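You operate a simulated robot arm through the tools that you are given. There is no shell and no other tool. Be economical: measure what you need, move in short steps, check, and stop when the job is done.

The job below is to be done with a simulated two-armed robot. You get a single attempt, and the scene is never put back.

## Task
Pick up the green brake block with one hand, pass it to the other hand and put it on the third shelf from the top of the grey rack.

Only the result counts: the job must be done as asked and must still hold three seconds after the hand-in. Knocking over, shifting, dropping, spilling or breaking anything else fails it.

## Robot
Two 7-joint arms with two-finger parallel grippers on one trunk, on a base that drives. Base frame: it is fixed to the floor where the robot stands at the start and does not move with it; the origin is under the middle of the robot, x ahead of it, y to its left, z up. Units: m, degrees, N and s.
The left shoulder is at the start at [0.02, 0.17, 1.203], the right one opposite. With the tool pointing down near the work surface each hand reaches from about 0.16 to 0.66 m from the robot's upright axis, wherever it stands, measured 20 degrees to its own side. Places, roughly: green brake block (5x4x10 cm) [0.5, 0, 0.9]; third shelf of the grey rack [3.1, 2.1, 1]. Payload 3.8 kg a hand.
The TCP of each hand is the grasp point between the finger pads, 0.03 m short of the fingertips. In the tool frame z runs along the fingers and y along their closing line. The gripper opens to 0.11 m. The fingers are 0.02 m wide and 0.01 m thick; the gripper's body (0.048 by 0.112 m) begins 0.055 m behind the TCP.
Orientation is told as [roll, pitch, yaw] about the base's x, y, z axes, in that order, counted from this pose: with the fingers straight down and closing along the base's y, the tool's x points along the base's -x, its y along +y and its z along -z.

## Interface
- The arms move only by the tool drive_tool. It takes "left_rows", "right_rows" or both (then of equal length, played together; a hand with none holds still); each is a list of rows, each an object of numbers (a shift or turn left out is 0, a gripper value left out holds the last): "x", "y", "z": the shift along the tool's x, y, z in mm; "ax", "ay", "az": the turn, a rotation vector about the tool's x, y, z in degrees; "claw": the gripper command, from -1 (shut) to 1 (fully open), values between in proportion. In form: [{"x": .., "y": .., "z": .., "ax": .., "ay": .., "az": .., "claw": ..}, ...]. A call has 1 to 12 rows; each row shifts and turns the commanded pose from where the row before left it, along the tool's axes as they then stand. Each row takes 0.2 s and may step no farther than 0.05 m and 8.6 degrees from the row before; otherwise, or with a gripper value out of range, the whole call is refused. A pose out of reach is approached as far as the arm can. The call stops where the force on the tool passes 40 N (or 10 N more than at its start, if that is more) or the arm is blocked; 0.2 s more then pass. Each finger travels about 0.072 m/s and halts on what it meets, pressing with about 28 N; the grip force reading is that of the motor and also rises with nothing between the fingers. The clock runs only during rows and for 0.2 s after the last one: add rows that do not move to give the fingers time. It gives the time, the measured TCP pose, the force on the tool (base axes), the opening and the grip force at its end, in the units of the frame above (readings bear some noise), with the torque about the TCP (base axes, N m) and any sound that the robot's microphone picked up.
- Cameras (640 x 400 px; columns grow to the right, rows downward): "scene" is now at [0.1102, 0.0008, 1.3545]; the picture's right is [0.04, -1.00, 0.00], its down [-0.55, -0.02, -0.84] and it looks along [0.84, 0.03, -0.55] (base axes); focal length 272 px, centre (320, 200). "left" rides on the left gripper at [0.072, -0.017, -0.103] in its tool frame; the picture's right is [0.23, 0.97, 0.00], its down [-0.76, 0.18, -0.62] and it looks along [-0.61, 0.14, 0.78] (tool axes); focal length 222 px, centre (320, 200). "right" rides on the right gripper at [0.072, 0.017, -0.103] in its tool frame; the picture's right is [-0.23, 0.97, 0.00], its down [-0.76, -0.18, -0.62] and it looks along [-0.61, -0.14, 0.78] (tool axes); focal length 222 px, centre (320, 200).
- camera(camera): a new picture of that camera. It takes no simulated time.
- raise_lower(by): slides the trunk up (or, below 0, down) by that many m; the arms and the scene camera ride with it, the base frame stays. It gives what a move gives, with no picture.
- drive_base(legs): drives the robot by 1 to 6 legs, each [ahead, turn to the left] in m and degrees, along the robot's own axes; the way and the turn of a leg run together, so that a leg with both is an arc; at most 1.5 m and 180 degrees a leg. The arms and the cameras ride along, it lands a little off, and it stops where it bumps. It gives what a move gives.
- turn_head(pan, tilt): turns the head with the scene camera to pan (to the left, within 80 degrees either way) and tilt (down, from -29 to 69), counted from straight ahead of the robot. It gives what a move gives.
- measure_at(camera, pixels): for up to 12 pixels [column, row] of the newest picture of that camera ("zoom" is the newest enlarged one), the place [x, y, z] in the base frame of the surface seen there, good to about 0.002 m. It takes no simulated time.
- inspect(camera, box): a new picture of the part [left, top, right, bottom] of that camera's present view, enlarged. It takes no simulated time.
- sign_off(): hands the job in; it is judged then, once.

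Keep the steps short. Do not move on a guess: measure, check each grasp and each placing, and mend mistakes. In all there are 80 turns and 58 pictures (those below and enlarged ones count). Leave the grippers open and the arms clear of the work at the hand-in unless told otherwise, and finish with a single line.

The tools are called after "Call:" as a command line: name --argument value ..., lists and objects as JSON in quotes. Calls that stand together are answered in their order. drive_tool: Moves the arms, as the interface text tells. Its arguments: {"type":"object","properties":{"left_rows":{"type":"array"},"right_rows":{"type":"array"}},"required":[]} The other tools are called the same way: raise_lower (by) slides the trunk up or down; drive_base (legs) drives the base; turn_head (pan, tilt) turns the head that bears the scene camera; camera (camera) takes a picture; measure_at (camera, pixels) gives the place of the surface under pixels of a picture; inspect (camera, box) takes an enlarged picture of a part of a camera's view; sign_off () hands the job in.

At the start:

```text
clock: 0.0
left_eef_pos: [0.4645, 0.1447, 1.1657]
left_tcp_rot: [0.0, 0.0, 0.1]
left_contact_force: [0.5, 0.9, -0.5]
left_wrist_torque: [-0.03, 0.02, -0.02]
left_gripper_width: 0.11
left_finger_force: 0.0
right_eef_pos: [0.4888, -0.1859, 1.0898]
right_tcp_rot: [0.0, 0.1, -0.1]
right_contact_force: [0.1, 1.0, -0.2]
right_wrist_torque: [0.03, 0.0, 0.0]
right_gripper_width: 0.11
right_finger_force: 0.0
trunk travel left (down, up): [-0.3, 0.27]
robot x, y, heading: [-0.0016, -0.0021, 0.2]
head pan, tilt: [2.1, 33.1]
```

scene: 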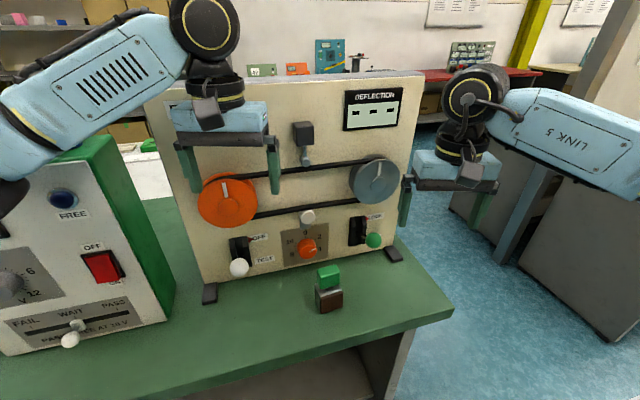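
right: 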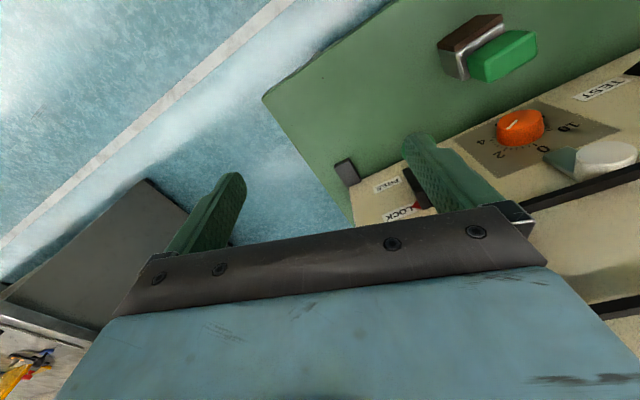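
left: 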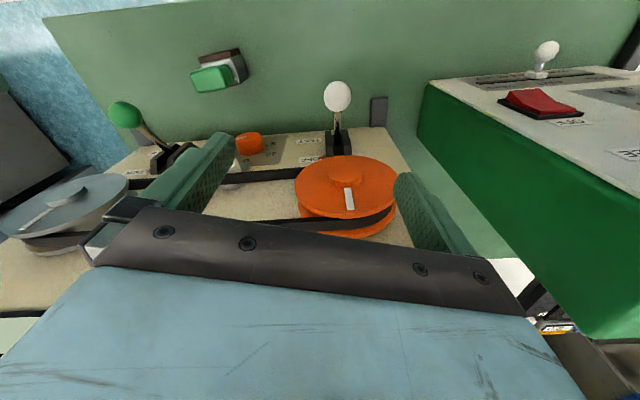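

I see the block at about (328,290) in the scene picture, green on top and brown below. I'll enlarge that area first.

Call:
inspect --camera "scene" --box '[270, 240, 390, 315]'

Call:
measure_at --camera "scene" --pixels '[[328, 270], [328, 282], [329, 302], [290, 310], [307, 217], [372, 240], [238, 268], [328, 320], [307, 248], [450, 310], [357, 230]]'

```text
5.33 times, centred on (330, 278) of scene
```

zoom: 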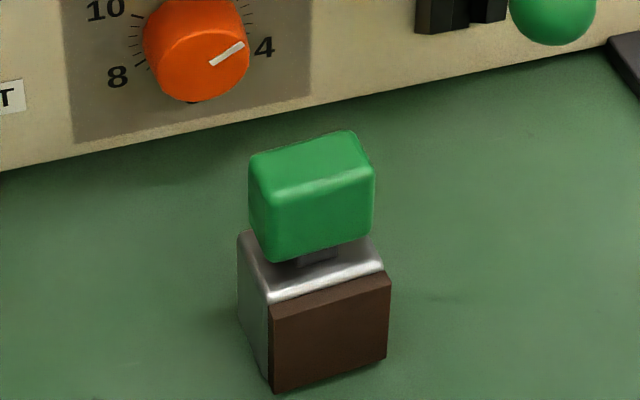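

```text
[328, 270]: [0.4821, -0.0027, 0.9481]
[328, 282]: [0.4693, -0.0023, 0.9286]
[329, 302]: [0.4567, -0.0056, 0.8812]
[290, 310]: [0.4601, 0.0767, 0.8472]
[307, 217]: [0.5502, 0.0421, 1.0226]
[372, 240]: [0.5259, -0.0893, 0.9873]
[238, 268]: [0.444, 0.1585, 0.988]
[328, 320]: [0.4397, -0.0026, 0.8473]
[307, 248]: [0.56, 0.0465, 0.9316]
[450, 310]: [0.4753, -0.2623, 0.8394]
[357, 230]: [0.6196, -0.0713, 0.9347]
```

Next I measure the block's edges in the zoom to get its yaw and extents.

Call:
measure_at --camera "zoom" --pixels '[[265, 165], [350, 137], [280, 195], [365, 172], [275, 245], [365, 225], [280, 310], [380, 285], [248, 245], [280, 375], [380, 350], [246, 300]]'

Call:
camera --camera "right"

Call:
turn_head --pan 33 --tilt 10

Call:
camera --camera "scene"

```text
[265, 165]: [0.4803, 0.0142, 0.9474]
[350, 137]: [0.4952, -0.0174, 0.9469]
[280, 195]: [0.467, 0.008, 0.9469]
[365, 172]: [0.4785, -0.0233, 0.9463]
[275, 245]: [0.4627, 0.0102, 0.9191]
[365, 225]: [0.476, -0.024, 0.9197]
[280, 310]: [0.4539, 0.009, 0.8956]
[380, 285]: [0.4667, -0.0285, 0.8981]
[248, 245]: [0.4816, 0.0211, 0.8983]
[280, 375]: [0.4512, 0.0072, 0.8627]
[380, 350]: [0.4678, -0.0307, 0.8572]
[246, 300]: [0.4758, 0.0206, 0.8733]
```

```text
53 pictures are left
```

right: 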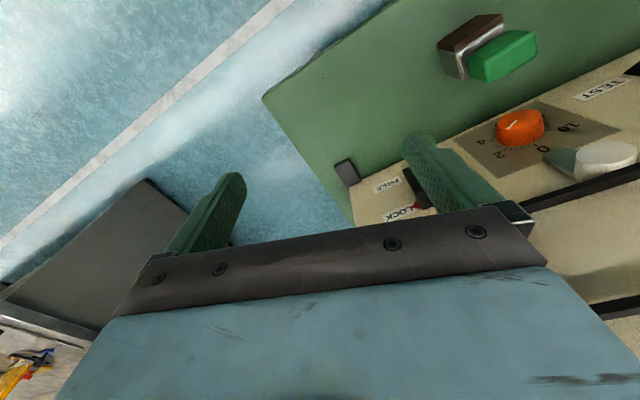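

```text
clock: 1.0
left_eef_pos: [0.4644, 0.1453, 1.1659]
left_tcp_rot: [0.0, 0.0, 0.0]
left_contact_force: [0.1, -0.1, -0.4]
left_wrist_torque: [0.01, 0.01, -0.03]
left_gripper_width: 0.1098
left_finger_force: 0.1
right_eef_pos: [0.4881, -0.1855, 1.0893]
right_tcp_rot: [0.0, 0.0, 0.0]
right_contact_force: [-0.2, -0.3, 0.5]
right_wrist_torque: [-0.02, -0.01, -0.01]
right_gripper_width: 0.1099
right_finger_force: 0.2
trunk travel left (down, up): [-0.3, 0.27]
robot x, y, heading: [-0.0022, 0.0027, -0.0]
head pan, tilt: [33.0, 10.0]
```

```text
52 pictures are left
```

scene: 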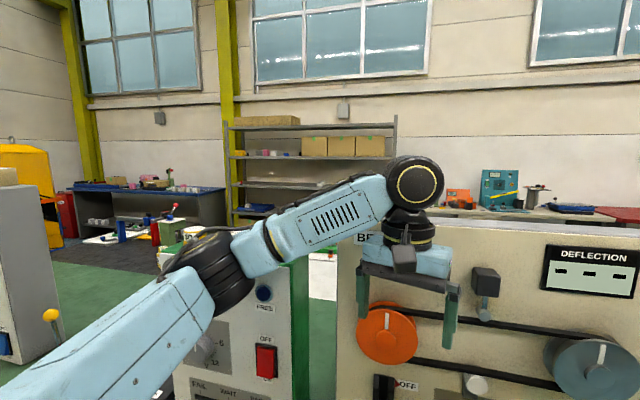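

The rack stands behind, around columns 230-395 with shelves near rows 127, 155, 185 and 210. I'll enlarge and measure it.

Call:
inspect --camera "scene" --box '[216, 100, 408, 220]'

Call:
measure_at --camera "scene" --pixels '[[232, 127], [394, 125], [235, 157], [395, 157], [240, 185], [290, 185], [240, 209], [395, 118], [229, 122], [150, 240], [60, 260], [310, 330]]'

```text
3.33 times, centred on (312, 160) of scene
```

zoom: 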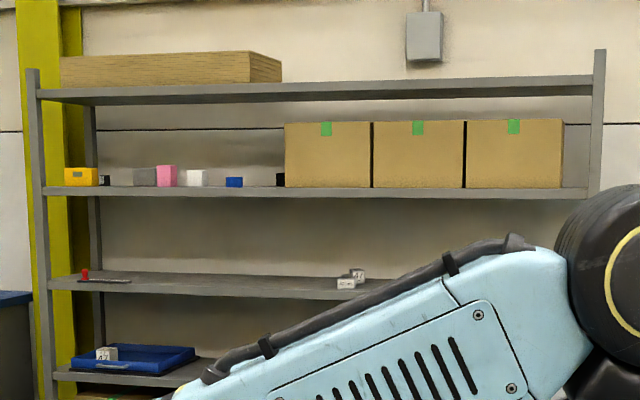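

```text
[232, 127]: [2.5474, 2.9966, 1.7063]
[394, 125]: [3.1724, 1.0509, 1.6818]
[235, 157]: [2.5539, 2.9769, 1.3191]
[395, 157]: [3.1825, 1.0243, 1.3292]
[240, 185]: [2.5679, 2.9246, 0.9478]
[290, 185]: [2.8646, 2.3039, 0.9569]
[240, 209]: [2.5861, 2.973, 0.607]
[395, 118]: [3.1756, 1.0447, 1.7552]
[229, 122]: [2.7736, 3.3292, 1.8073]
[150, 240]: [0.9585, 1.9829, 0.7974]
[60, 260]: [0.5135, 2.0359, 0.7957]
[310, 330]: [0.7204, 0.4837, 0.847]
```

The rack front runs from (2.55, 3.00) to (3.17, 1.05), and the third shelf is at z≈0.95. Before descending I look back at the bench and measure what sticks out near the block.

Call:
turn_head --pan 0 --tilt 35

Call:
camera --camera "scene"

```text
clock: 1.9
left_eef_pos: [0.4646, 0.1457, 1.1664]
left_tcp_rot: [0.0, -0.1, 0.1]
left_contact_force: [0.7, -0.2, 0.1]
left_wrist_torque: [0.03, -0.02, -0.01]
left_gripper_width: 0.1102
left_finger_force: 0.0
right_eef_pos: [0.4887, -0.1851, 1.0887]
right_tcp_rot: [-0.1, 0.0, 0.0]
right_contact_force: [-0.2, 0.4, 0.0]
right_wrist_torque: [0.05, -0.01, -0.01]
right_gripper_width: 0.1101
right_finger_force: 0.1
trunk travel left (down, up): [-0.3, 0.27]
robot x, y, heading: [-0.0024, 0.0041, 0.3]
head pan, tilt: [0.0, 35.0]
```

```text
50 pictures are left
```

scene: 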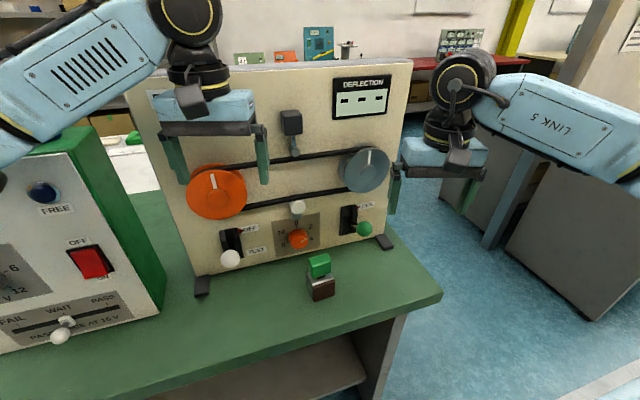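

Call:
measure_at --camera "scene" --pixels '[[364, 160], [345, 180], [212, 185], [240, 195], [292, 120], [298, 208], [364, 229], [230, 258], [299, 230], [380, 80], [105, 270], [345, 320]]'

```text
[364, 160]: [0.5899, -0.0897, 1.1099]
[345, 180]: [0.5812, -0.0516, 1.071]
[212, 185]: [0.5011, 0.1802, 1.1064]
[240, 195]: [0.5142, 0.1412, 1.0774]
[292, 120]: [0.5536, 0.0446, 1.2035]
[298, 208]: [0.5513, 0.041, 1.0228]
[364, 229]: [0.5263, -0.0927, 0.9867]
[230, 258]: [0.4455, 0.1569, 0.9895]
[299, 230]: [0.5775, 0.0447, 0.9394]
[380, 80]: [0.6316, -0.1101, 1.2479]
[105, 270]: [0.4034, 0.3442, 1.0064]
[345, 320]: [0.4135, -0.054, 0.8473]
```

Clearances are workable: the green lever ball is at (0.526, -0.093, 0.987) and the pulleys are at x≥0.58. I'll pick with the right hand, yawed +21° to match the block and leaned back 15° to stay off the panel. First I move the left hand a little up and aside and take the right hand to a pre-grasp pose.

Call:
drive_tool --left_rows '[{"z": -30}, {"z": -30}, {"y": 30}, {"y": 30}, {}, {}, {}, {}, {}, {}]' --right_rows '[{"x": 17}, {"x": 17}, {}, {}, {"y": 43}, {"y": 43}, {"y": 43}, {"y": 43}, {"z": 29}, {}]'

Call:
drive_tool --right_rows '[{"az": -7}, {"az": -7}, {"az": -7}, {"ay": -7.5}, {"ay": -7.5}, {"claw": 0.4}, {}]'

Call:
camera --camera "right"

Call:
camera --camera "scene"

```text
clock: 4.1
left_eef_pos: [0.4649, 0.2056, 1.226]
left_tcp_rot: [0.0, 0.0, 0.0]
left_contact_force: [-0.5, -1.4, 0.7]
left_wrist_torque: [0.0, -0.02, -0.04]
left_gripper_width: 0.1102
left_finger_force: 0.0
right_eef_pos: [0.4529, -0.0129, 1.0607]
right_tcp_rot: [0.0, 0.0, 0.0]
right_contact_force: [-0.8, 0.1, -0.5]
right_wrist_torque: [-0.02, -0.04, -0.01]
right_gripper_width: 0.1098
right_finger_force: 0.0
trunk travel left (down, up): [-0.3, 0.27]
robot x, y, heading: [0.0003, 0.0033, 0.0]
head pan, tilt: [0.0, 35.0]
```

```text
clock: 5.7
left_eef_pos: [0.4651, 0.2053, 1.2265]
left_tcp_rot: [0.0, 0.0, 0.1]
left_contact_force: [0.0, 0.3, -0.5]
left_wrist_torque: [0.0, 0.05, -0.04]
left_gripper_width: 0.1101
left_finger_force: 0.0
right_eef_pos: [0.4534, -0.0129, 1.0602]
right_tcp_rot: [-0.1, -15.0, 21.0]
right_contact_force: [0.1, -0.1, -0.3]
right_wrist_torque: [-0.04, -0.02, 0.01]
right_gripper_width: 0.0767
right_finger_force: 0.0
trunk travel left (down, up): [-0.3, 0.27]
robot x, y, heading: [-0.0022, -0.0003, -0.0]
head pan, tilt: [0.0, 35.0]
```

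```text
49 pictures are left
```

right: 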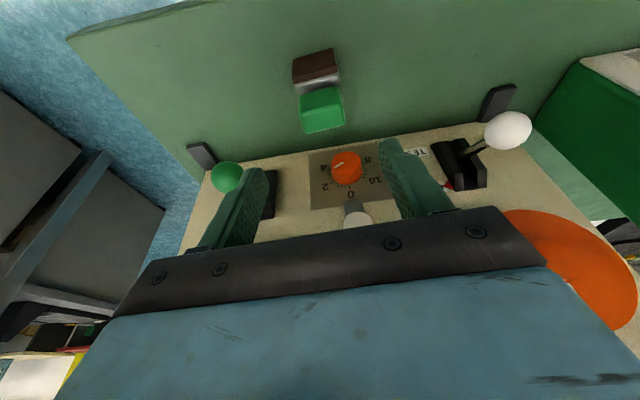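

```text
48 pictures are left
```

scene: 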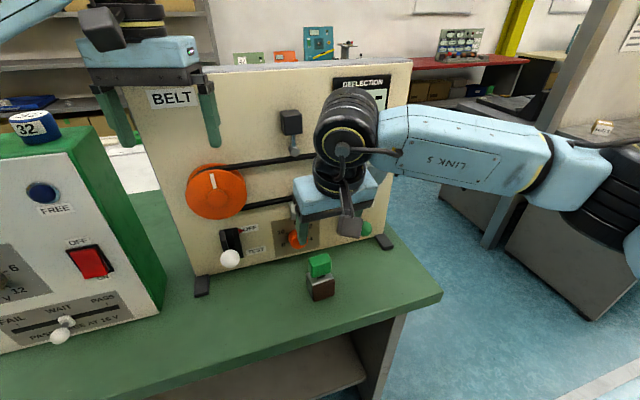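

The block shows at (322,105) in the hand camera. I measure the handle top there to confirm its centre.

Call:
inspect --camera "right" --box '[272, 40, 368, 140]'

Call:
measure_at --camera "right" --pixels '[[304, 100], [341, 95], [307, 130], [343, 122], [322, 112], [318, 75], [302, 92], [336, 87]]'

```text
4.00 times, centred on (320, 90) of right
```

zoom: 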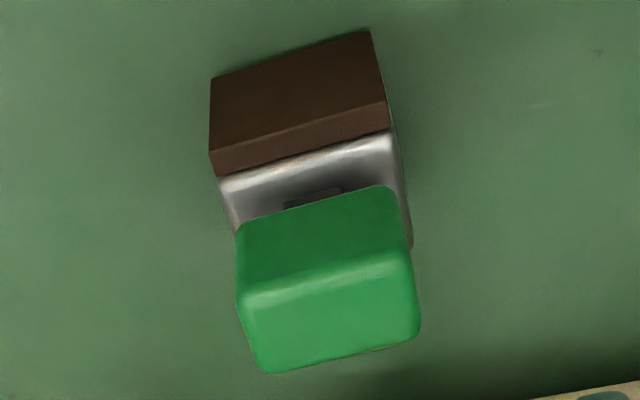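

```text
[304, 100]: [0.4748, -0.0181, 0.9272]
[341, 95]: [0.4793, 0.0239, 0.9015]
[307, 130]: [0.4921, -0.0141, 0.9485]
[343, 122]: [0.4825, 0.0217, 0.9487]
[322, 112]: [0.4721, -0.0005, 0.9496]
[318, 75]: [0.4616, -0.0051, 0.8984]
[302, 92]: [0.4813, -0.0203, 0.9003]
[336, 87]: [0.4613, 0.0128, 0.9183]
```

Handle centre is about (0.479, -0.001), top z 0.948. I approach along the tool axis, 125 mm, in two parts with a check between.

Call:
drive_tool --right_rows '[{"x": 4, "y": 2, "z": 30}, {"z": 35}, {"z": 20}, {}]'

Call:
camera --camera "right"

Call:
camera --camera "scene"

```text
clock: 6.7
left_eef_pos: [0.4648, 0.2056, 1.2271]
left_tcp_rot: [-0.1, 0.0, 0.1]
left_contact_force: [0.2, -0.5, 0.3]
left_wrist_torque: [-0.01, -0.01, -0.04]
left_gripper_width: 0.1099
left_finger_force: 0.0
right_eef_pos: [0.4709, -0.0044, 0.9788]
right_tcp_rot: [0.0, -15.0, 21.0]
right_contact_force: [0.4, -0.1, -0.2]
right_wrist_torque: [-0.03, 0.0, 0.03]
right_gripper_width: 0.0772
right_finger_force: 0.1
trunk travel left (down, up): [-0.3, 0.27]
robot x, y, heading: [-0.0022, -0.003, -0.0]
head pan, tilt: [0.0, 35.0]
```

```text
46 pictures are left
```

right: 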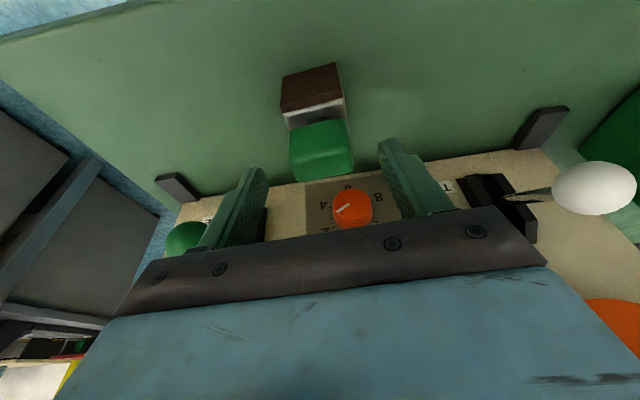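

```text
45 pictures are left
```

scene: 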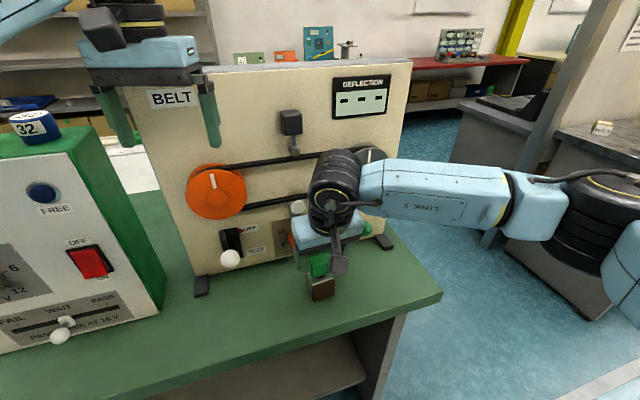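

The block sits between the fingers and the lever ball is outside them. I narrow the opening to about 60 mm and go the last 42 mm.

Call:
drive_tool --right_rows '[{"claw": 0.1}, {"z": 15}, {"z": 15}, {"z": 12}, {}]'

Call:
camera --camera "right"

Call:
inspect --camera "scene" --box '[240, 190, 400, 310]'

```text
clock: 7.9
left_eef_pos: [0.4648, 0.2053, 1.2257]
left_tcp_rot: [0.1, 0.1, 0.1]
left_contact_force: [0.0, 0.9, 0.0]
left_wrist_torque: [-0.01, 0.0, 0.01]
left_gripper_width: 0.1099
left_finger_force: 0.1
right_eef_pos: [0.4795, -0.001, 0.9372]
right_tcp_rot: [0.0, -15.0, 21.0]
right_contact_force: [0.0, 0.2, -0.5]
right_wrist_torque: [0.01, -0.01, -0.01]
right_gripper_width: 0.0605
right_finger_force: 0.0
trunk travel left (down, up): [-0.3, 0.27]
robot x, y, heading: [0.0011, -0.0035, 0.4]
head pan, tilt: [0.0, 35.0]
```

```text
44 pictures are left
```

right: 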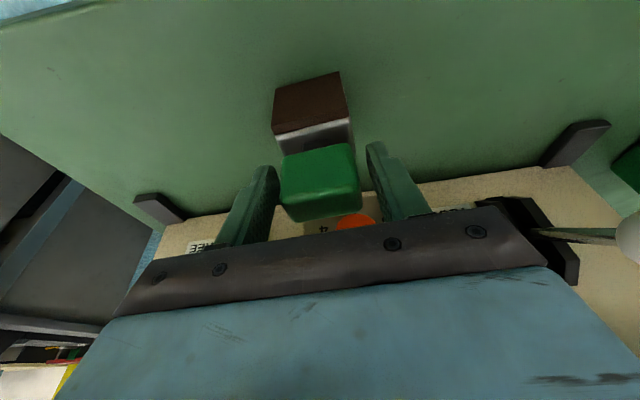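

```text
3.33 times, centred on (320, 250) of scene
```

zoom: 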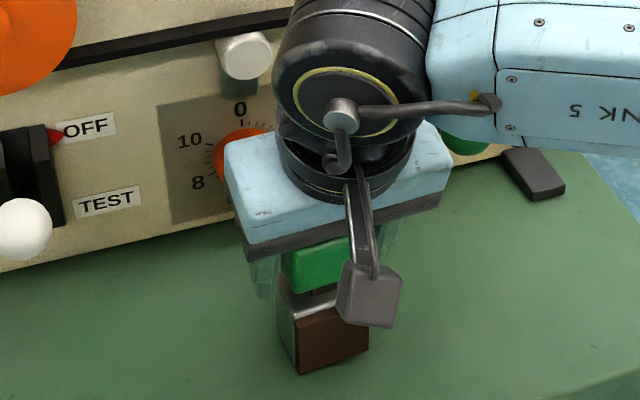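

The handle lies midway between the fingers. I close the gripper and then lift 30 mm along base z.

Call:
drive_tool --right_rows '[{"claw": -1}, {}, {}, {}, {}]'

Call:
drive_tool --right_rows '[{"x": -5.2, "z": -19.3}, {"x": -5.2, "z": -19.3}, {"z": -25}, {"z": -25}, {}]'

Call:
camera --camera "right"

Call:
camera --camera "scene"

```text
clock: 9.1
left_eef_pos: [0.4642, 0.2057, 1.2266]
left_tcp_rot: [0.0, 0.0, 0.2]
left_contact_force: [0.7, 0.9, 0.2]
left_wrist_torque: [0.02, -0.01, -0.01]
left_gripper_width: 0.11
left_finger_force: 0.1
right_eef_pos: [0.4797, -0.0017, 0.9377]
right_tcp_rot: [0.0, -15.0, 21.0]
right_contact_force: [-0.3, 0.7, -0.7]
right_wrist_torque: [0.03, -0.04, 0.02]
right_gripper_width: 0.044
right_finger_force: 28.2
trunk travel left (down, up): [-0.3, 0.27]
robot x, y, heading: [0.0038, 0.0015, -0.1]
head pan, tilt: [0.0, 35.0]
```

```text
clock: 10.3
left_eef_pos: [0.4653, 0.2055, 1.2264]
left_tcp_rot: [0.0, 0.0, 0.1]
left_contact_force: [0.2, 0.1, 0.0]
left_wrist_torque: [-0.01, -0.01, 0.02]
left_gripper_width: 0.1101
left_finger_force: 0.0
right_eef_pos: [0.4682, -0.006, 1.0249]
right_tcp_rot: [0.0, -15.1, 21.0]
right_contact_force: [1.2, 0.1, -3.1]
right_wrist_torque: [0.03, 0.02, 0.03]
right_gripper_width: 0.044
right_finger_force: 27.9
trunk travel left (down, up): [-0.3, 0.27]
robot x, y, heading: [0.0013, -0.0006, -0.0]
head pan, tilt: [0.0, 35.0]
```

```text
42 pictures are left
```

right: 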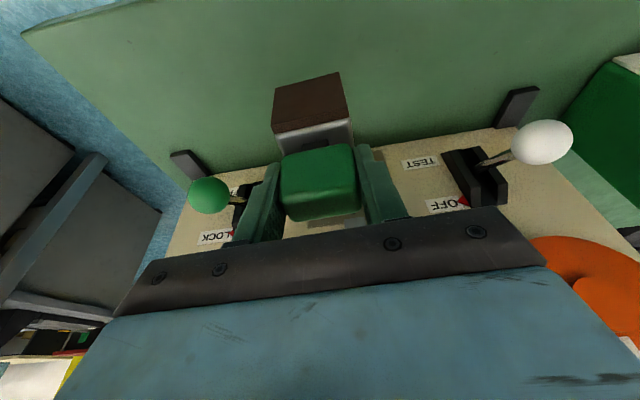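

```text
41 pictures are left
```

scene: 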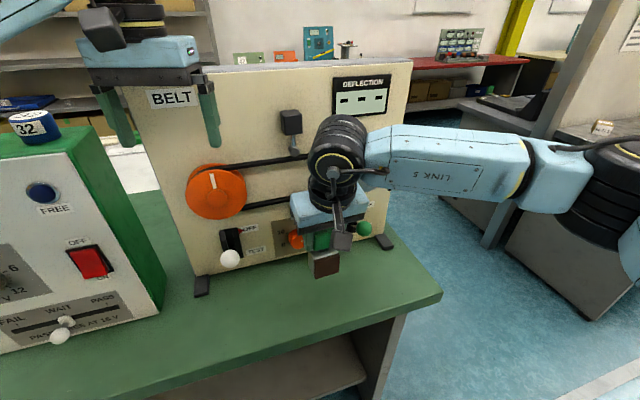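

The block is held (opening 0.044, 3 N weight). I bring it up and back from the panel, then look around for free driving space.

Call:
drive_tool --right_rows '[{"x": 20.6, "y": 10.7, "z": -31.4}, {"x": 20.6, "y": 10.7, "z": -31.4}, {"x": 20.6, "y": 10.7, "z": -31.4}, {"x": 20.6, "y": 10.7, "z": -31.4}, {}]'

Call:
turn_head --pan 78 --tilt 30

Call:
camera --camera "scene"

Call:
turn_head --pan -78 --tilt 30

Call:
camera --camera "scene"

```text
clock: 11.5
left_eef_pos: [0.4656, 0.205, 1.2264]
left_tcp_rot: [0.0, -0.1, 0.1]
left_contact_force: [0.0, 0.6, -0.4]
left_wrist_torque: [-0.01, 0.0, -0.01]
left_gripper_width: 0.1099
left_finger_force: 0.1
right_eef_pos: [0.35, -0.0057, 1.1241]
right_tcp_rot: [-0.1, -15.0, 21.0]
right_contact_force: [0.2, 0.1, -3.2]
right_wrist_torque: [-0.02, 0.02, -0.06]
right_gripper_width: 0.0434
right_finger_force: 28.0
trunk travel left (down, up): [-0.3, 0.27]
robot x, y, heading: [-0.0023, 0.0037, 0.2]
head pan, tilt: [0.0, 35.0]
```

```text
clock: 13.1
left_eef_pos: [0.4658, 0.206, 1.2259]
left_tcp_rot: [-0.1, -0.1, 0.0]
left_contact_force: [0.2, -0.9, -0.1]
left_wrist_torque: [0.0, 0.02, 0.0]
left_gripper_width: 0.1102
left_finger_force: 0.1
right_eef_pos: [0.3508, -0.0049, 1.1241]
right_tcp_rot: [-0.1, -15.0, 21.0]
right_contact_force: [0.0, 0.4, -3.1]
right_wrist_torque: [-0.02, 0.0, 0.0]
right_gripper_width: 0.0441
right_finger_force: 28.0
trunk travel left (down, up): [-0.3, 0.27]
robot x, y, heading: [0.0011, -0.0009, 0.2]
head pan, tilt: [78.0, 30.0]
```

```text
40 pictures are left
```

scene: 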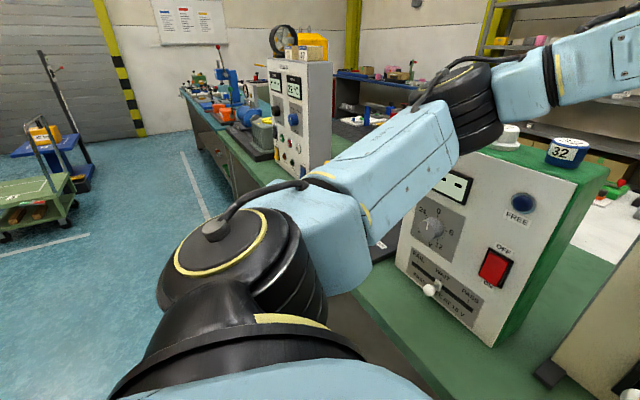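

```text
clock: 15.5
left_eef_pos: [0.4651, 0.2049, 1.2261]
left_tcp_rot: [0.0, -0.1, 0.1]
left_contact_force: [-0.2, -0.1, 0.1]
left_wrist_torque: [0.01, 0.0, 0.0]
left_gripper_width: 0.1103
left_finger_force: 0.1
right_eef_pos: [0.351, -0.0045, 1.1254]
right_tcp_rot: [0.0, -15.0, 21.0]
right_contact_force: [0.4, -0.3, -3.8]
right_wrist_torque: [0.02, -0.03, -0.02]
right_gripper_width: 0.0436
right_finger_force: 27.9
trunk travel left (down, up): [-0.3, 0.27]
robot x, y, heading: [0.0008, 0.0008, 0.1]
head pan, tilt: [-78.0, 30.0]
```

```text
39 pictures are left
```

scene: 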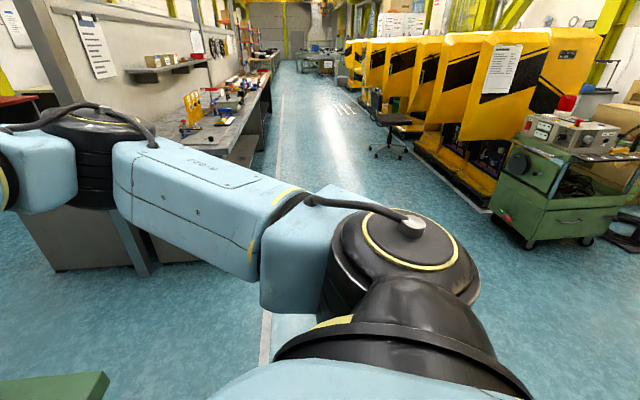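

I'm looking for a way round the bench, so I measure points in this right-hand view first.

Call:
measure_at --camera "scene" --pixels '[[60, 265], [130, 265], [95, 385], [195, 262], [30, 220], [240, 165], [290, 200], [525, 240], [590, 245], [320, 150], [170, 300], [480, 200]]'

Call:
turn_head --pan -35 --tilt 25

Call:
camera --camera "scene"

```text
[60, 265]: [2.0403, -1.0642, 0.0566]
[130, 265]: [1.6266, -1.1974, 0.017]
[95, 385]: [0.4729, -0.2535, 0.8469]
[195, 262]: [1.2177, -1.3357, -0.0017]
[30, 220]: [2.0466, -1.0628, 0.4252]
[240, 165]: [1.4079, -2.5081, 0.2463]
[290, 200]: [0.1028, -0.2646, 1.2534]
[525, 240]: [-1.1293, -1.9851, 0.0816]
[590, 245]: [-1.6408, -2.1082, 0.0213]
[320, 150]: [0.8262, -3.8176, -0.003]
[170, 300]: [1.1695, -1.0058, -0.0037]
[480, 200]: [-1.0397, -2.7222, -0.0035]
```

```text
clock: 16.6
left_eef_pos: [0.4661, 0.2052, 1.2271]
left_tcp_rot: [0.0, 0.1, 0.0]
left_contact_force: [-0.8, -0.4, 0.8]
left_wrist_torque: [0.0, 0.02, 0.03]
left_gripper_width: 0.11
left_finger_force: 0.0
right_eef_pos: [0.3514, -0.0057, 1.1245]
right_tcp_rot: [0.0, -15.1, 20.9]
right_contact_force: [-0.7, 0.3, -3.1]
right_wrist_torque: [-0.01, 0.01, -0.02]
right_gripper_width: 0.0438
right_finger_force: 28.1
trunk travel left (down, up): [-0.3, 0.27]
robot x, y, heading: [-0.0026, -0.0015, -0.0]
head pan, tilt: [-35.0, 25.0]
```

```text
38 pictures are left
```

scene: 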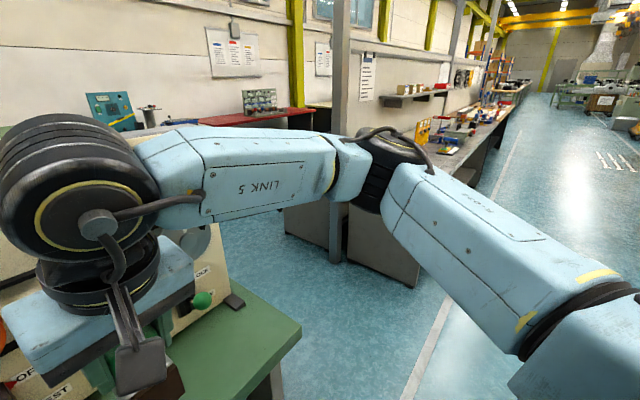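

Call:
measure_at --camera "scene" --pixels '[[300, 320], [297, 230], [330, 258], [415, 283], [245, 240], [225, 232], [300, 113], [270, 290], [265, 380], [200, 235], [230, 215], [350, 280]]'

Call:
drive_base --legs '[[-0.4, 0]]'

Call:
turn_head --pan 0 --tilt 22

Call:
camera --camera "scene"

```text
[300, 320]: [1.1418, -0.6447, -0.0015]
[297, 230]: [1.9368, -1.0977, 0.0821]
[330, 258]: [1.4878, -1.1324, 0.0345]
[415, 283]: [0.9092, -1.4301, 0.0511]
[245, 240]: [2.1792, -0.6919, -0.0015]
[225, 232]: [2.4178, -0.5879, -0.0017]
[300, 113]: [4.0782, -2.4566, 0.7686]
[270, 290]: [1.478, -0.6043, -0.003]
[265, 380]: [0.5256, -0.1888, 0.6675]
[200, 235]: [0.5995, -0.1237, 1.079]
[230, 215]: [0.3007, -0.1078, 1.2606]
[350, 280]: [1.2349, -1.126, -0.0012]
```

```text
clock: 19.1
left_eef_pos: [0.0677, 0.2034, 1.2259]
left_tcp_rot: [0.0, -0.1, -0.2]
left_contact_force: [0.0, 0.4, -0.3]
left_wrist_torque: [-0.01, -0.04, -0.01]
left_gripper_width: 0.1101
left_finger_force: 0.1
right_eef_pos: [-0.0484, -0.0061, 1.1252]
right_tcp_rot: [0.0, -15.1, 20.7]
right_contact_force: [0.4, -0.6, -2.9]
right_wrist_torque: [0.01, 0.0, 0.03]
right_gripper_width: 0.0439
right_finger_force: 27.9
trunk travel left (down, up): [-0.3, 0.27]
robot x, y, heading: [-0.3985, 0.0006, -0.3]
head pan, tilt: [-35.0, 25.0]
```

```text
clock: 20.1
left_eef_pos: [0.0682, 0.2035, 1.2266]
left_tcp_rot: [-0.1, 0.0, -0.1]
left_contact_force: [-0.1, -0.2, -0.4]
left_wrist_torque: [0.0, 0.0, -0.03]
left_gripper_width: 0.1102
left_finger_force: 0.1
right_eef_pos: [-0.047, -0.006, 1.1243]
right_tcp_rot: [-0.1, -15.0, 20.7]
right_contact_force: [-1.1, 0.0, -3.4]
right_wrist_torque: [-0.02, 0.0, -0.01]
right_gripper_width: 0.0438
right_finger_force: 27.9
trunk travel left (down, up): [-0.3, 0.27]
robot x, y, heading: [-0.4017, 0.0036, -0.2]
head pan, tilt: [0.0, 22.0]
```

```text
37 pictures are left
```

scene: 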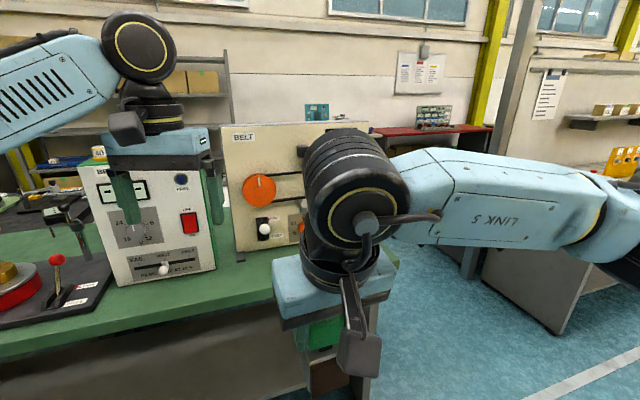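

The bench ends at y≈-0.26, with a passage there into the aisle where the rack stands. I'm clear of the bench, so I do the handover here. The right hand yaws to 40° about the vertical and moves forward, keeping the block upright. At the same time the left hand turns to 30° below horizontal.

Call:
drive_tool --right_rows '[{"ax": -1.64, "az": -6.12}, {"ax": -1.64, "az": -6.12}, {"ax": -1.64, "az": -6.12}, {"x": -22, "y": -29, "z": 3.8}, {"x": -22, "y": -29, "z": 3.8}, {"x": -22, "y": -29, "z": 3.8}, {}, {}, {}]' --left_rows '[{"y": 30}, {"y": 30}, {"ay": -8.57}, {"ay": -8.57}, {"ay": -8.57}, {"ay": -8.57}, {"ay": -8.57}, {"ay": -8.57}, {"ay": -8.58}]'

Call:
drive_tool --left_rows '[{"ax": 7.22, "az": 4.17}, {"ax": 7.22, "az": 4.17}, {"ax": 7.22, "az": 4.17}, {"ax": 7.22, "az": 4.17}, {"ax": 7.22, "az": 4.17}, {"ax": 7.22, "az": 4.17}, {}]'

Call:
turn_head --pan 0 --tilt 35

Call:
camera --camera "scene"

Call:
camera --camera "left"

```text
clock: 22.1
left_eef_pos: [0.0684, 0.2641, 1.2269]
left_tcp_rot: [-0.1, -60.0, -0.1]
left_contact_force: [0.1, 0.0, -0.1]
left_wrist_torque: [0.01, 0.01, 0.03]
left_gripper_width: 0.11
left_finger_force: 0.0
right_eef_pos: [0.0597, -0.0305, 1.1302]
right_tcp_rot: [0.0, -15.0, 39.7]
right_contact_force: [0.0, 0.6, -2.8]
right_wrist_torque: [0.0, 0.0, -0.01]
right_gripper_width: 0.0438
right_finger_force: 27.8
trunk travel left (down, up): [-0.3, 0.27]
robot x, y, heading: [-0.3963, 0.0017, -0.5]
head pan, tilt: [0.0, 22.0]
```

```text
clock: 23.7
left_eef_pos: [0.0674, 0.2642, 1.2267]
left_tcp_rot: [-0.1, -60.0, -50.3]
left_contact_force: [-0.4, 0.2, -0.3]
left_wrist_torque: [-0.01, -0.01, -0.01]
left_gripper_width: 0.11
left_finger_force: 0.0
right_eef_pos: [0.0604, -0.031, 1.1312]
right_tcp_rot: [0.0, -14.9, 39.7]
right_contact_force: [1.0, 0.0, -3.0]
right_wrist_torque: [-0.01, 0.01, 0.0]
right_gripper_width: 0.0439
right_finger_force: 28.4
trunk travel left (down, up): [-0.3, 0.27]
robot x, y, heading: [-0.3974, -0.0051, -0.2]
head pan, tilt: [0.0, 22.0]
```

```text
clock: 24.4
left_eef_pos: [0.0679, 0.2638, 1.2257]
left_tcp_rot: [-0.1, -60.1, -50.2]
left_contact_force: [-0.6, -0.2, -0.7]
left_wrist_torque: [-0.03, 0.01, 0.01]
left_gripper_width: 0.1102
left_finger_force: 0.1
right_eef_pos: [0.0604, -0.0299, 1.1308]
right_tcp_rot: [-0.1, -15.0, 39.7]
right_contact_force: [-0.2, -0.5, -3.3]
right_wrist_torque: [-0.02, 0.02, -0.04]
right_gripper_width: 0.044
right_finger_force: 28.4
trunk travel left (down, up): [-0.3, 0.27]
robot x, y, heading: [-0.3985, -0.0002, -0.4]
head pan, tilt: [0.0, 35.0]
```

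```text
36 pictures are left
```

scene: 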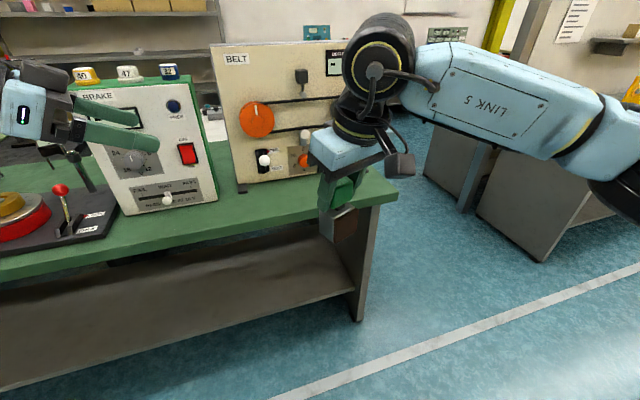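

```text
35 pictures are left
```

left: 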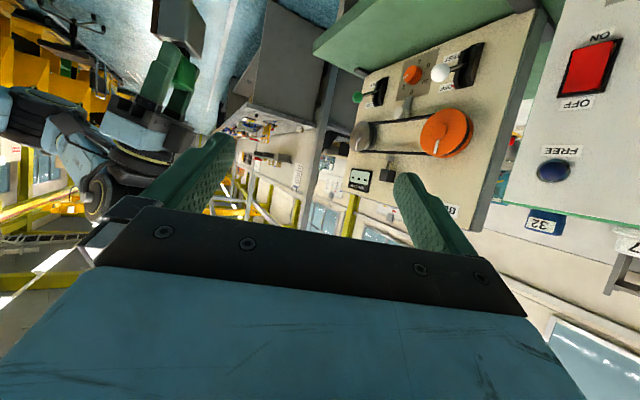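

Both poses were reached, and the block is visible at (345,222). I enlarge and measure its body.

Call:
inspect --camera "scene" --box '[304, 160, 400, 260]'

Call:
inspect --camera "left" --box '[120, 0, 240, 130]'

```text
4.00 times, centred on (352, 210) of scene
```

zoom: 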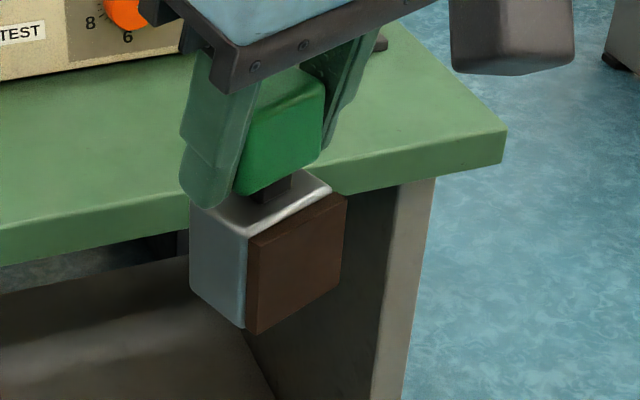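

```text
3.08 times, centred on (180, 65) of left
```

zoom: 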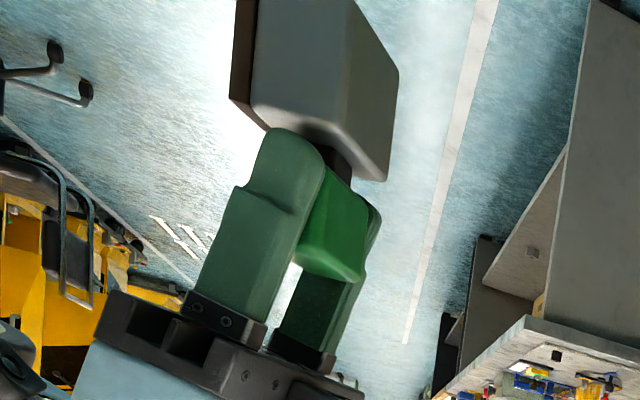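

Call:
measure_at --camera "scene" --pixels '[[346, 225], [327, 222], [335, 221], [335, 240], [357, 211], [356, 230], [321, 213], [321, 229], [332, 221], [332, 239], [333, 211], [344, 216]]'

```text
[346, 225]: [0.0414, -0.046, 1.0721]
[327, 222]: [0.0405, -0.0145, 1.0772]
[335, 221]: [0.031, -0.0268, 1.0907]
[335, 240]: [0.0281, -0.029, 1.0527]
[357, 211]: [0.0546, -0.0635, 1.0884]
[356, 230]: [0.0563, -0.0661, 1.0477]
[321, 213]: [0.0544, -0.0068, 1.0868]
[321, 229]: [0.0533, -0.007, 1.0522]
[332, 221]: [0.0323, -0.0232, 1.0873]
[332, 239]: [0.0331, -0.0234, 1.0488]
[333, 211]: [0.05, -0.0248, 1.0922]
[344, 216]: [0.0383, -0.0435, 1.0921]
```

Body centre is about (0.058, -0.034), spanning z 1.040-1.093, yaw about 37°. The left TCP target is (0.050, -0.025, 1.068), which keeps the left palm off the right finger. I move first to a standoff 130 mm back along the approach.

Call:
drive_tool --left_rows '[{"x": 5.3, "y": -33, "z": 21.8}, {"x": 5.3, "y": -33, "z": 21.8}, {"x": 5.3, "y": -33, "z": 21.8}, {"x": 5.3, "y": -33, "z": 21.8}, {"x": 5.3, "y": -33, "z": 21.8}, {"x": 5.3, "y": -33, "z": 21.8}, {}]'

Call:
camera --camera "scene"

Call:
camera --camera "left"

```text
clock: 26.0
left_eef_pos: [-0.0227, 0.0622, 1.1337]
left_tcp_rot: [-0.1, -60.0, -50.2]
left_contact_force: [0.0, 0.4, 0.4]
left_wrist_torque: [0.0, 0.01, 0.03]
left_gripper_width: 0.1101
left_finger_force: 0.1
right_eef_pos: [0.0594, -0.0302, 1.131]
right_tcp_rot: [0.0, -15.0, 39.7]
right_contact_force: [-0.1, 0.4, -2.4]
right_wrist_torque: [-0.01, 0.01, -0.05]
right_gripper_width: 0.0436
right_finger_force: 28.0
trunk travel left (down, up): [-0.3, 0.27]
robot x, y, heading: [-0.3984, -0.0012, -0.5]
head pan, tilt: [0.0, 35.0]
```

```text
32 pictures are left
```

scene: 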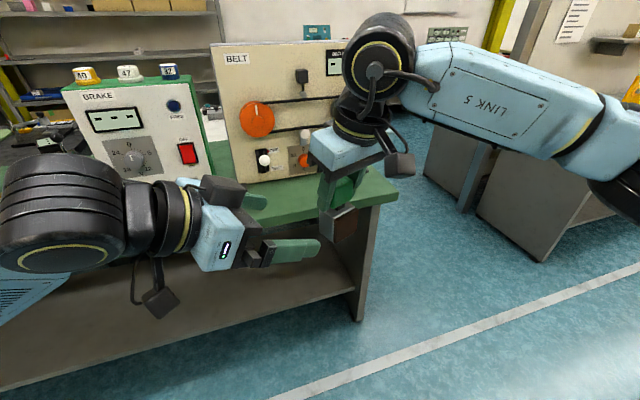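

```text
31 pictures are left
```

left: 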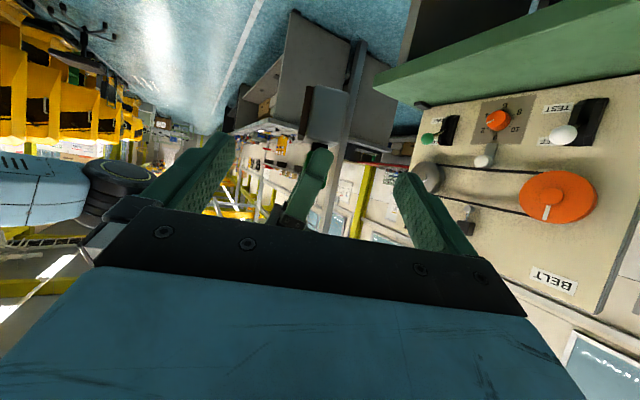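

The block is framed between the left fingers at (327,112). I advance 75 mm and check again.

Call:
drive_tool --left_rows '[{"z": 25}, {"z": 25}, {"z": 25}, {}]'

Call:
camera --camera "left"

Call:
inspect --camera "scene" --box '[240, 150, 400, 270]'

```text
clock: 27.0
left_eef_pos: [0.0187, 0.0132, 1.0946]
left_tcp_rot: [-0.2, -60.0, -50.2]
left_contact_force: [0.2, -0.9, -0.3]
left_wrist_torque: [-0.01, 0.02, 0.0]
left_gripper_width: 0.1099
left_finger_force: 0.1
right_eef_pos: [0.0591, -0.0302, 1.1314]
right_tcp_rot: [0.0, -14.9, 39.7]
right_contact_force: [0.6, -0.4, -2.9]
right_wrist_torque: [0.03, 0.0, -0.02]
right_gripper_width: 0.0436
right_finger_force: 28.6
trunk travel left (down, up): [-0.3, 0.27]
robot x, y, heading: [-0.4005, 0.0024, -0.3]
head pan, tilt: [0.0, 35.0]
```

```text
30 pictures are left
```

left: 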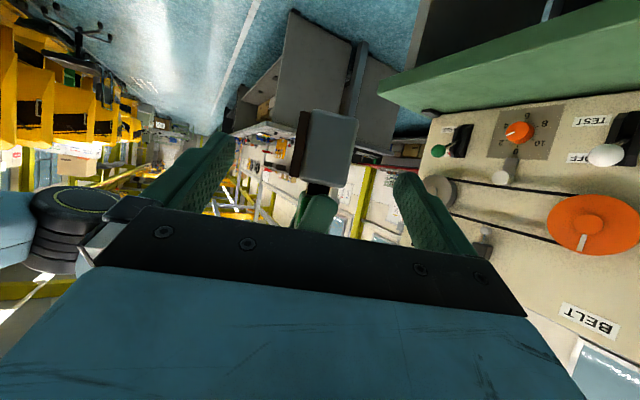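

```text
3.33 times, centred on (320, 210) of scene
```

zoom: 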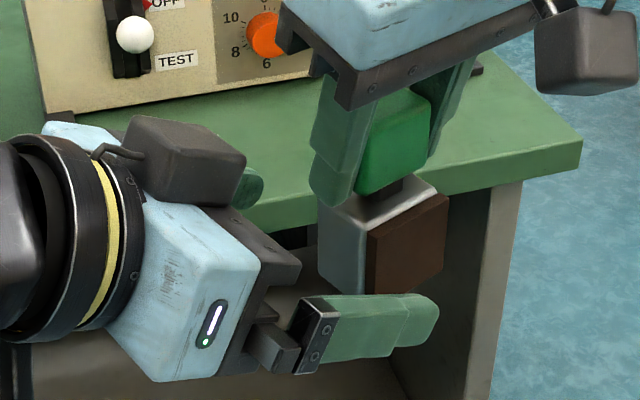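

There's a second dark box on the upper side of the left hand, at (185,160) in the zoom. I need its clearance to the right gripper before advancing.

Call:
measure_at --camera "zoom" --pixels '[[180, 130], [235, 160], [170, 185], [225, 190], [130, 130], [275, 350], [345, 95], [320, 65], [335, 180], [290, 45], [250, 190], [585, 50]]'

```text
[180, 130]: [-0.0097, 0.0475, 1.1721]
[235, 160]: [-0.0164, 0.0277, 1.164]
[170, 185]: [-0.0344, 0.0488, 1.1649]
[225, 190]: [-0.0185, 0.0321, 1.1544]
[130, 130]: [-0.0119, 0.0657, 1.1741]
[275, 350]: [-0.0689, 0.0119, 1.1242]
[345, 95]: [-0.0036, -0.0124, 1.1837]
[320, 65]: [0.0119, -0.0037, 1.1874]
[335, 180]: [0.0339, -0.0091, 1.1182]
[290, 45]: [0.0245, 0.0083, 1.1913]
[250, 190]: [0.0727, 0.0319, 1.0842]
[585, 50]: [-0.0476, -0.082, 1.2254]
```

The box is centred on the hand's upper side. Stopping at 52 mm further leaves about 15 mm to the right finger and 35 mm below the right palm. I advance in small rows, watching the force.

Call:
drive_tool --left_rows '[{"z": 14}, {"z": 14}, {"z": 12}, {"z": 12}, {}]'

Call:
camera --camera "left"

Call:
inspect --camera "scene" --box '[260, 150, 400, 255]'

```text
clock: 28.2
left_eef_pos: [0.0495, -0.0217, 1.0698]
left_tcp_rot: [0.0, -60.1, -50.2]
left_contact_force: [-0.1, 0.0, 0.4]
left_wrist_torque: [-0.01, 0.01, -0.01]
left_gripper_width: 0.1102
left_finger_force: 0.0
right_eef_pos: [0.0579, -0.0297, 1.131]
right_tcp_rot: [0.0, -15.0, 39.7]
right_contact_force: [1.0, 1.8, -3.1]
right_wrist_torque: [0.01, 0.02, -0.03]
right_gripper_width: 0.0439
right_finger_force: 28.0
trunk travel left (down, up): [-0.3, 0.27]
robot x, y, heading: [-0.4008, 0.0027, -0.5]
head pan, tilt: [0.0, 35.0]
```

```text
28 pictures are left
```

left: 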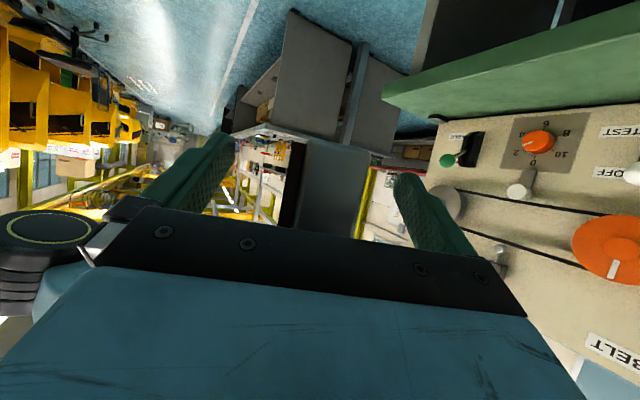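

```text
3.81 times, centred on (330, 202) of scene
```

zoom: 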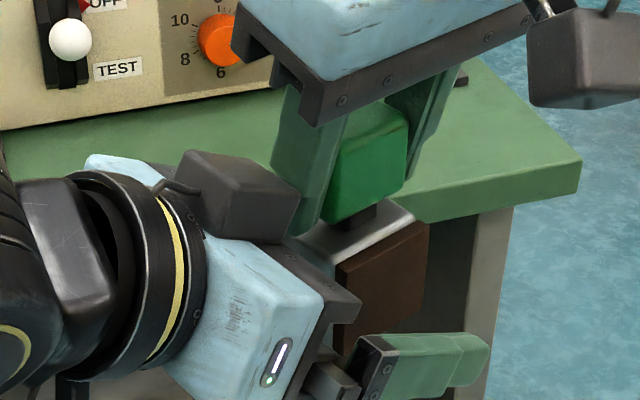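

There's no contact and the body sits between the left fingers. I close the left hand.

Call:
drive_tool --left_rows '[{"claw": -0.2}, {}, {"claw": -1}, {}, {}, {}, {}]'

Call:
camera --camera "left"

Call:
inspect --camera "scene" --box '[260, 150, 400, 255]'

```text
clock: 29.8
left_eef_pos: [0.0497, -0.0215, 1.0697]
left_tcp_rot: [-0.2, -59.9, -50.0]
left_contact_force: [4.2, 21.2, -0.4]
left_wrist_torque: [-0.82, 0.12, -0.09]
left_gripper_width: 0.0401
left_finger_force: 27.7
right_eef_pos: [0.0593, -0.0303, 1.1303]
right_tcp_rot: [0.1, -15.0, 39.7]
right_contact_force: [-7.2, -13.8, -1.6]
right_wrist_torque: [-0.91, -1.14, -0.29]
right_gripper_width: 0.0438
right_finger_force: 27.7
trunk travel left (down, up): [-0.3, 0.27]
robot x, y, heading: [-0.3981, 0.0016, -0.4]
head pan, tilt: [0.0, 35.0]
```

```text
26 pictures are left
```

left: 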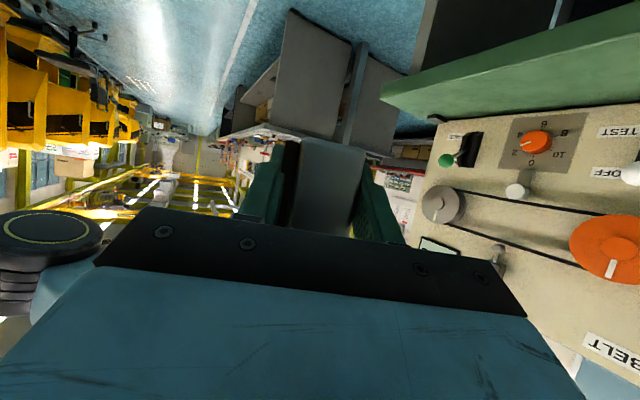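

```text
3.81 times, centred on (330, 202) of scene
```

zoom: 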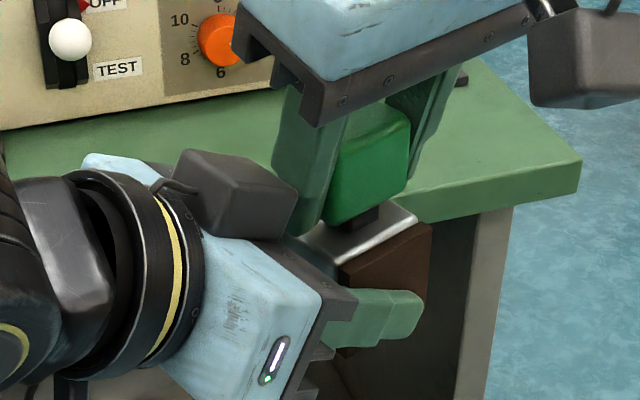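

The left hand holds the body firmly (opening 0.040, 27.7 N). I open the right hand only slightly, to 58 mm, because the left hand's box is near it.

Call:
drive_tool --right_rows '[{"claw": 0.05}, {}, {}]'

Call:
inspect --camera "scene" --box '[260, 150, 400, 255]'

Call:
camera --camera "right"

```text
clock: 30.6
left_eef_pos: [0.0477, -0.0221, 1.0698]
left_tcp_rot: [-0.1, -60.0, -50.3]
left_contact_force: [-3.8, 1.2, -0.9]
left_wrist_torque: [-0.04, -0.27, 0.03]
left_gripper_width: 0.0395
left_finger_force: 27.2
right_eef_pos: [0.0611, -0.0303, 1.1313]
right_tcp_rot: [0.0, -15.0, 39.7]
right_contact_force: [3.2, -1.9, 0.0]
right_wrist_torque: [0.04, 0.04, -0.02]
right_gripper_width: 0.0561
right_finger_force: 0.0
trunk travel left (down, up): [-0.3, 0.27]
robot x, y, heading: [-0.398, -0.0009, -0.4]
head pan, tilt: [0.0, 35.0]
```

```text
3.81 times, centred on (330, 202) of scene
```

zoom: 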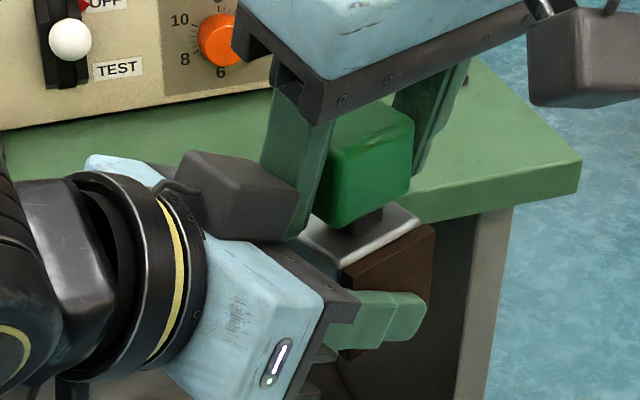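

```text
23 pictures are left
```

right: 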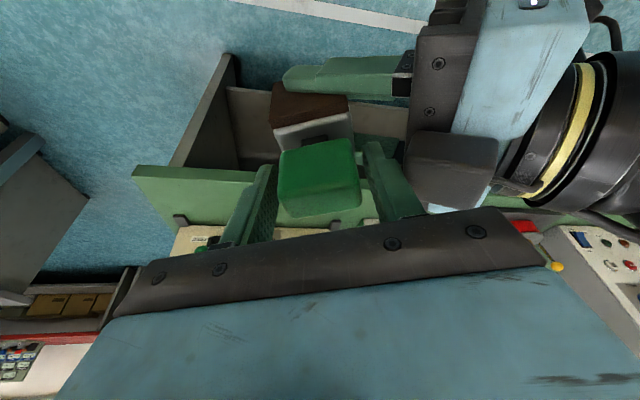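

The right finger just touches the left hand's box at 3 N. I narrow to 52 mm to clear it and withdraw the right hand along its own axis.

Call:
drive_tool --right_rows '[{"claw": -0.06}, {}, {"z": -12}, {"z": -15}, {"z": -20}, {"z": -25}, {}]'

Call:
camera --camera "scene"

```text
clock: 32.2
left_eef_pos: [0.0475, -0.0216, 1.0695]
left_tcp_rot: [-0.1, -60.0, -50.1]
left_contact_force: [-0.5, 0.7, 0.0]
left_wrist_torque: [0.04, 0.02, -0.04]
left_gripper_width: 0.0396
left_finger_force: 28.1
right_eef_pos: [0.0464, -0.0428, 1.1995]
right_tcp_rot: [0.0, -15.0, 39.7]
right_contact_force: [-0.1, 0.7, 0.8]
right_wrist_torque: [-0.01, 0.01, -0.02]
right_gripper_width: 0.0516
right_finger_force: 0.0
trunk travel left (down, up): [-0.3, 0.27]
robot x, y, heading: [-0.3971, 0.0016, -0.2]
head pan, tilt: [0.0, 35.0]
```

```text
22 pictures are left
```

scene: 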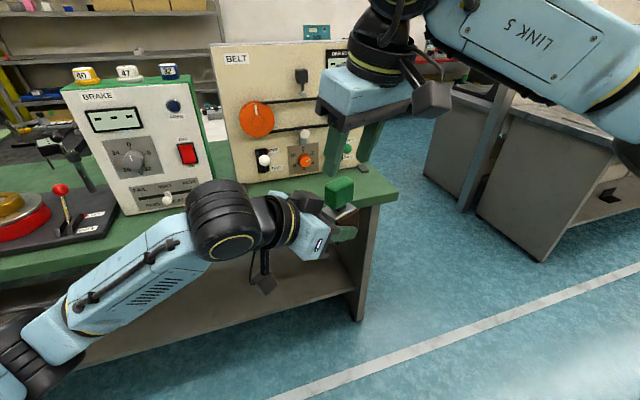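

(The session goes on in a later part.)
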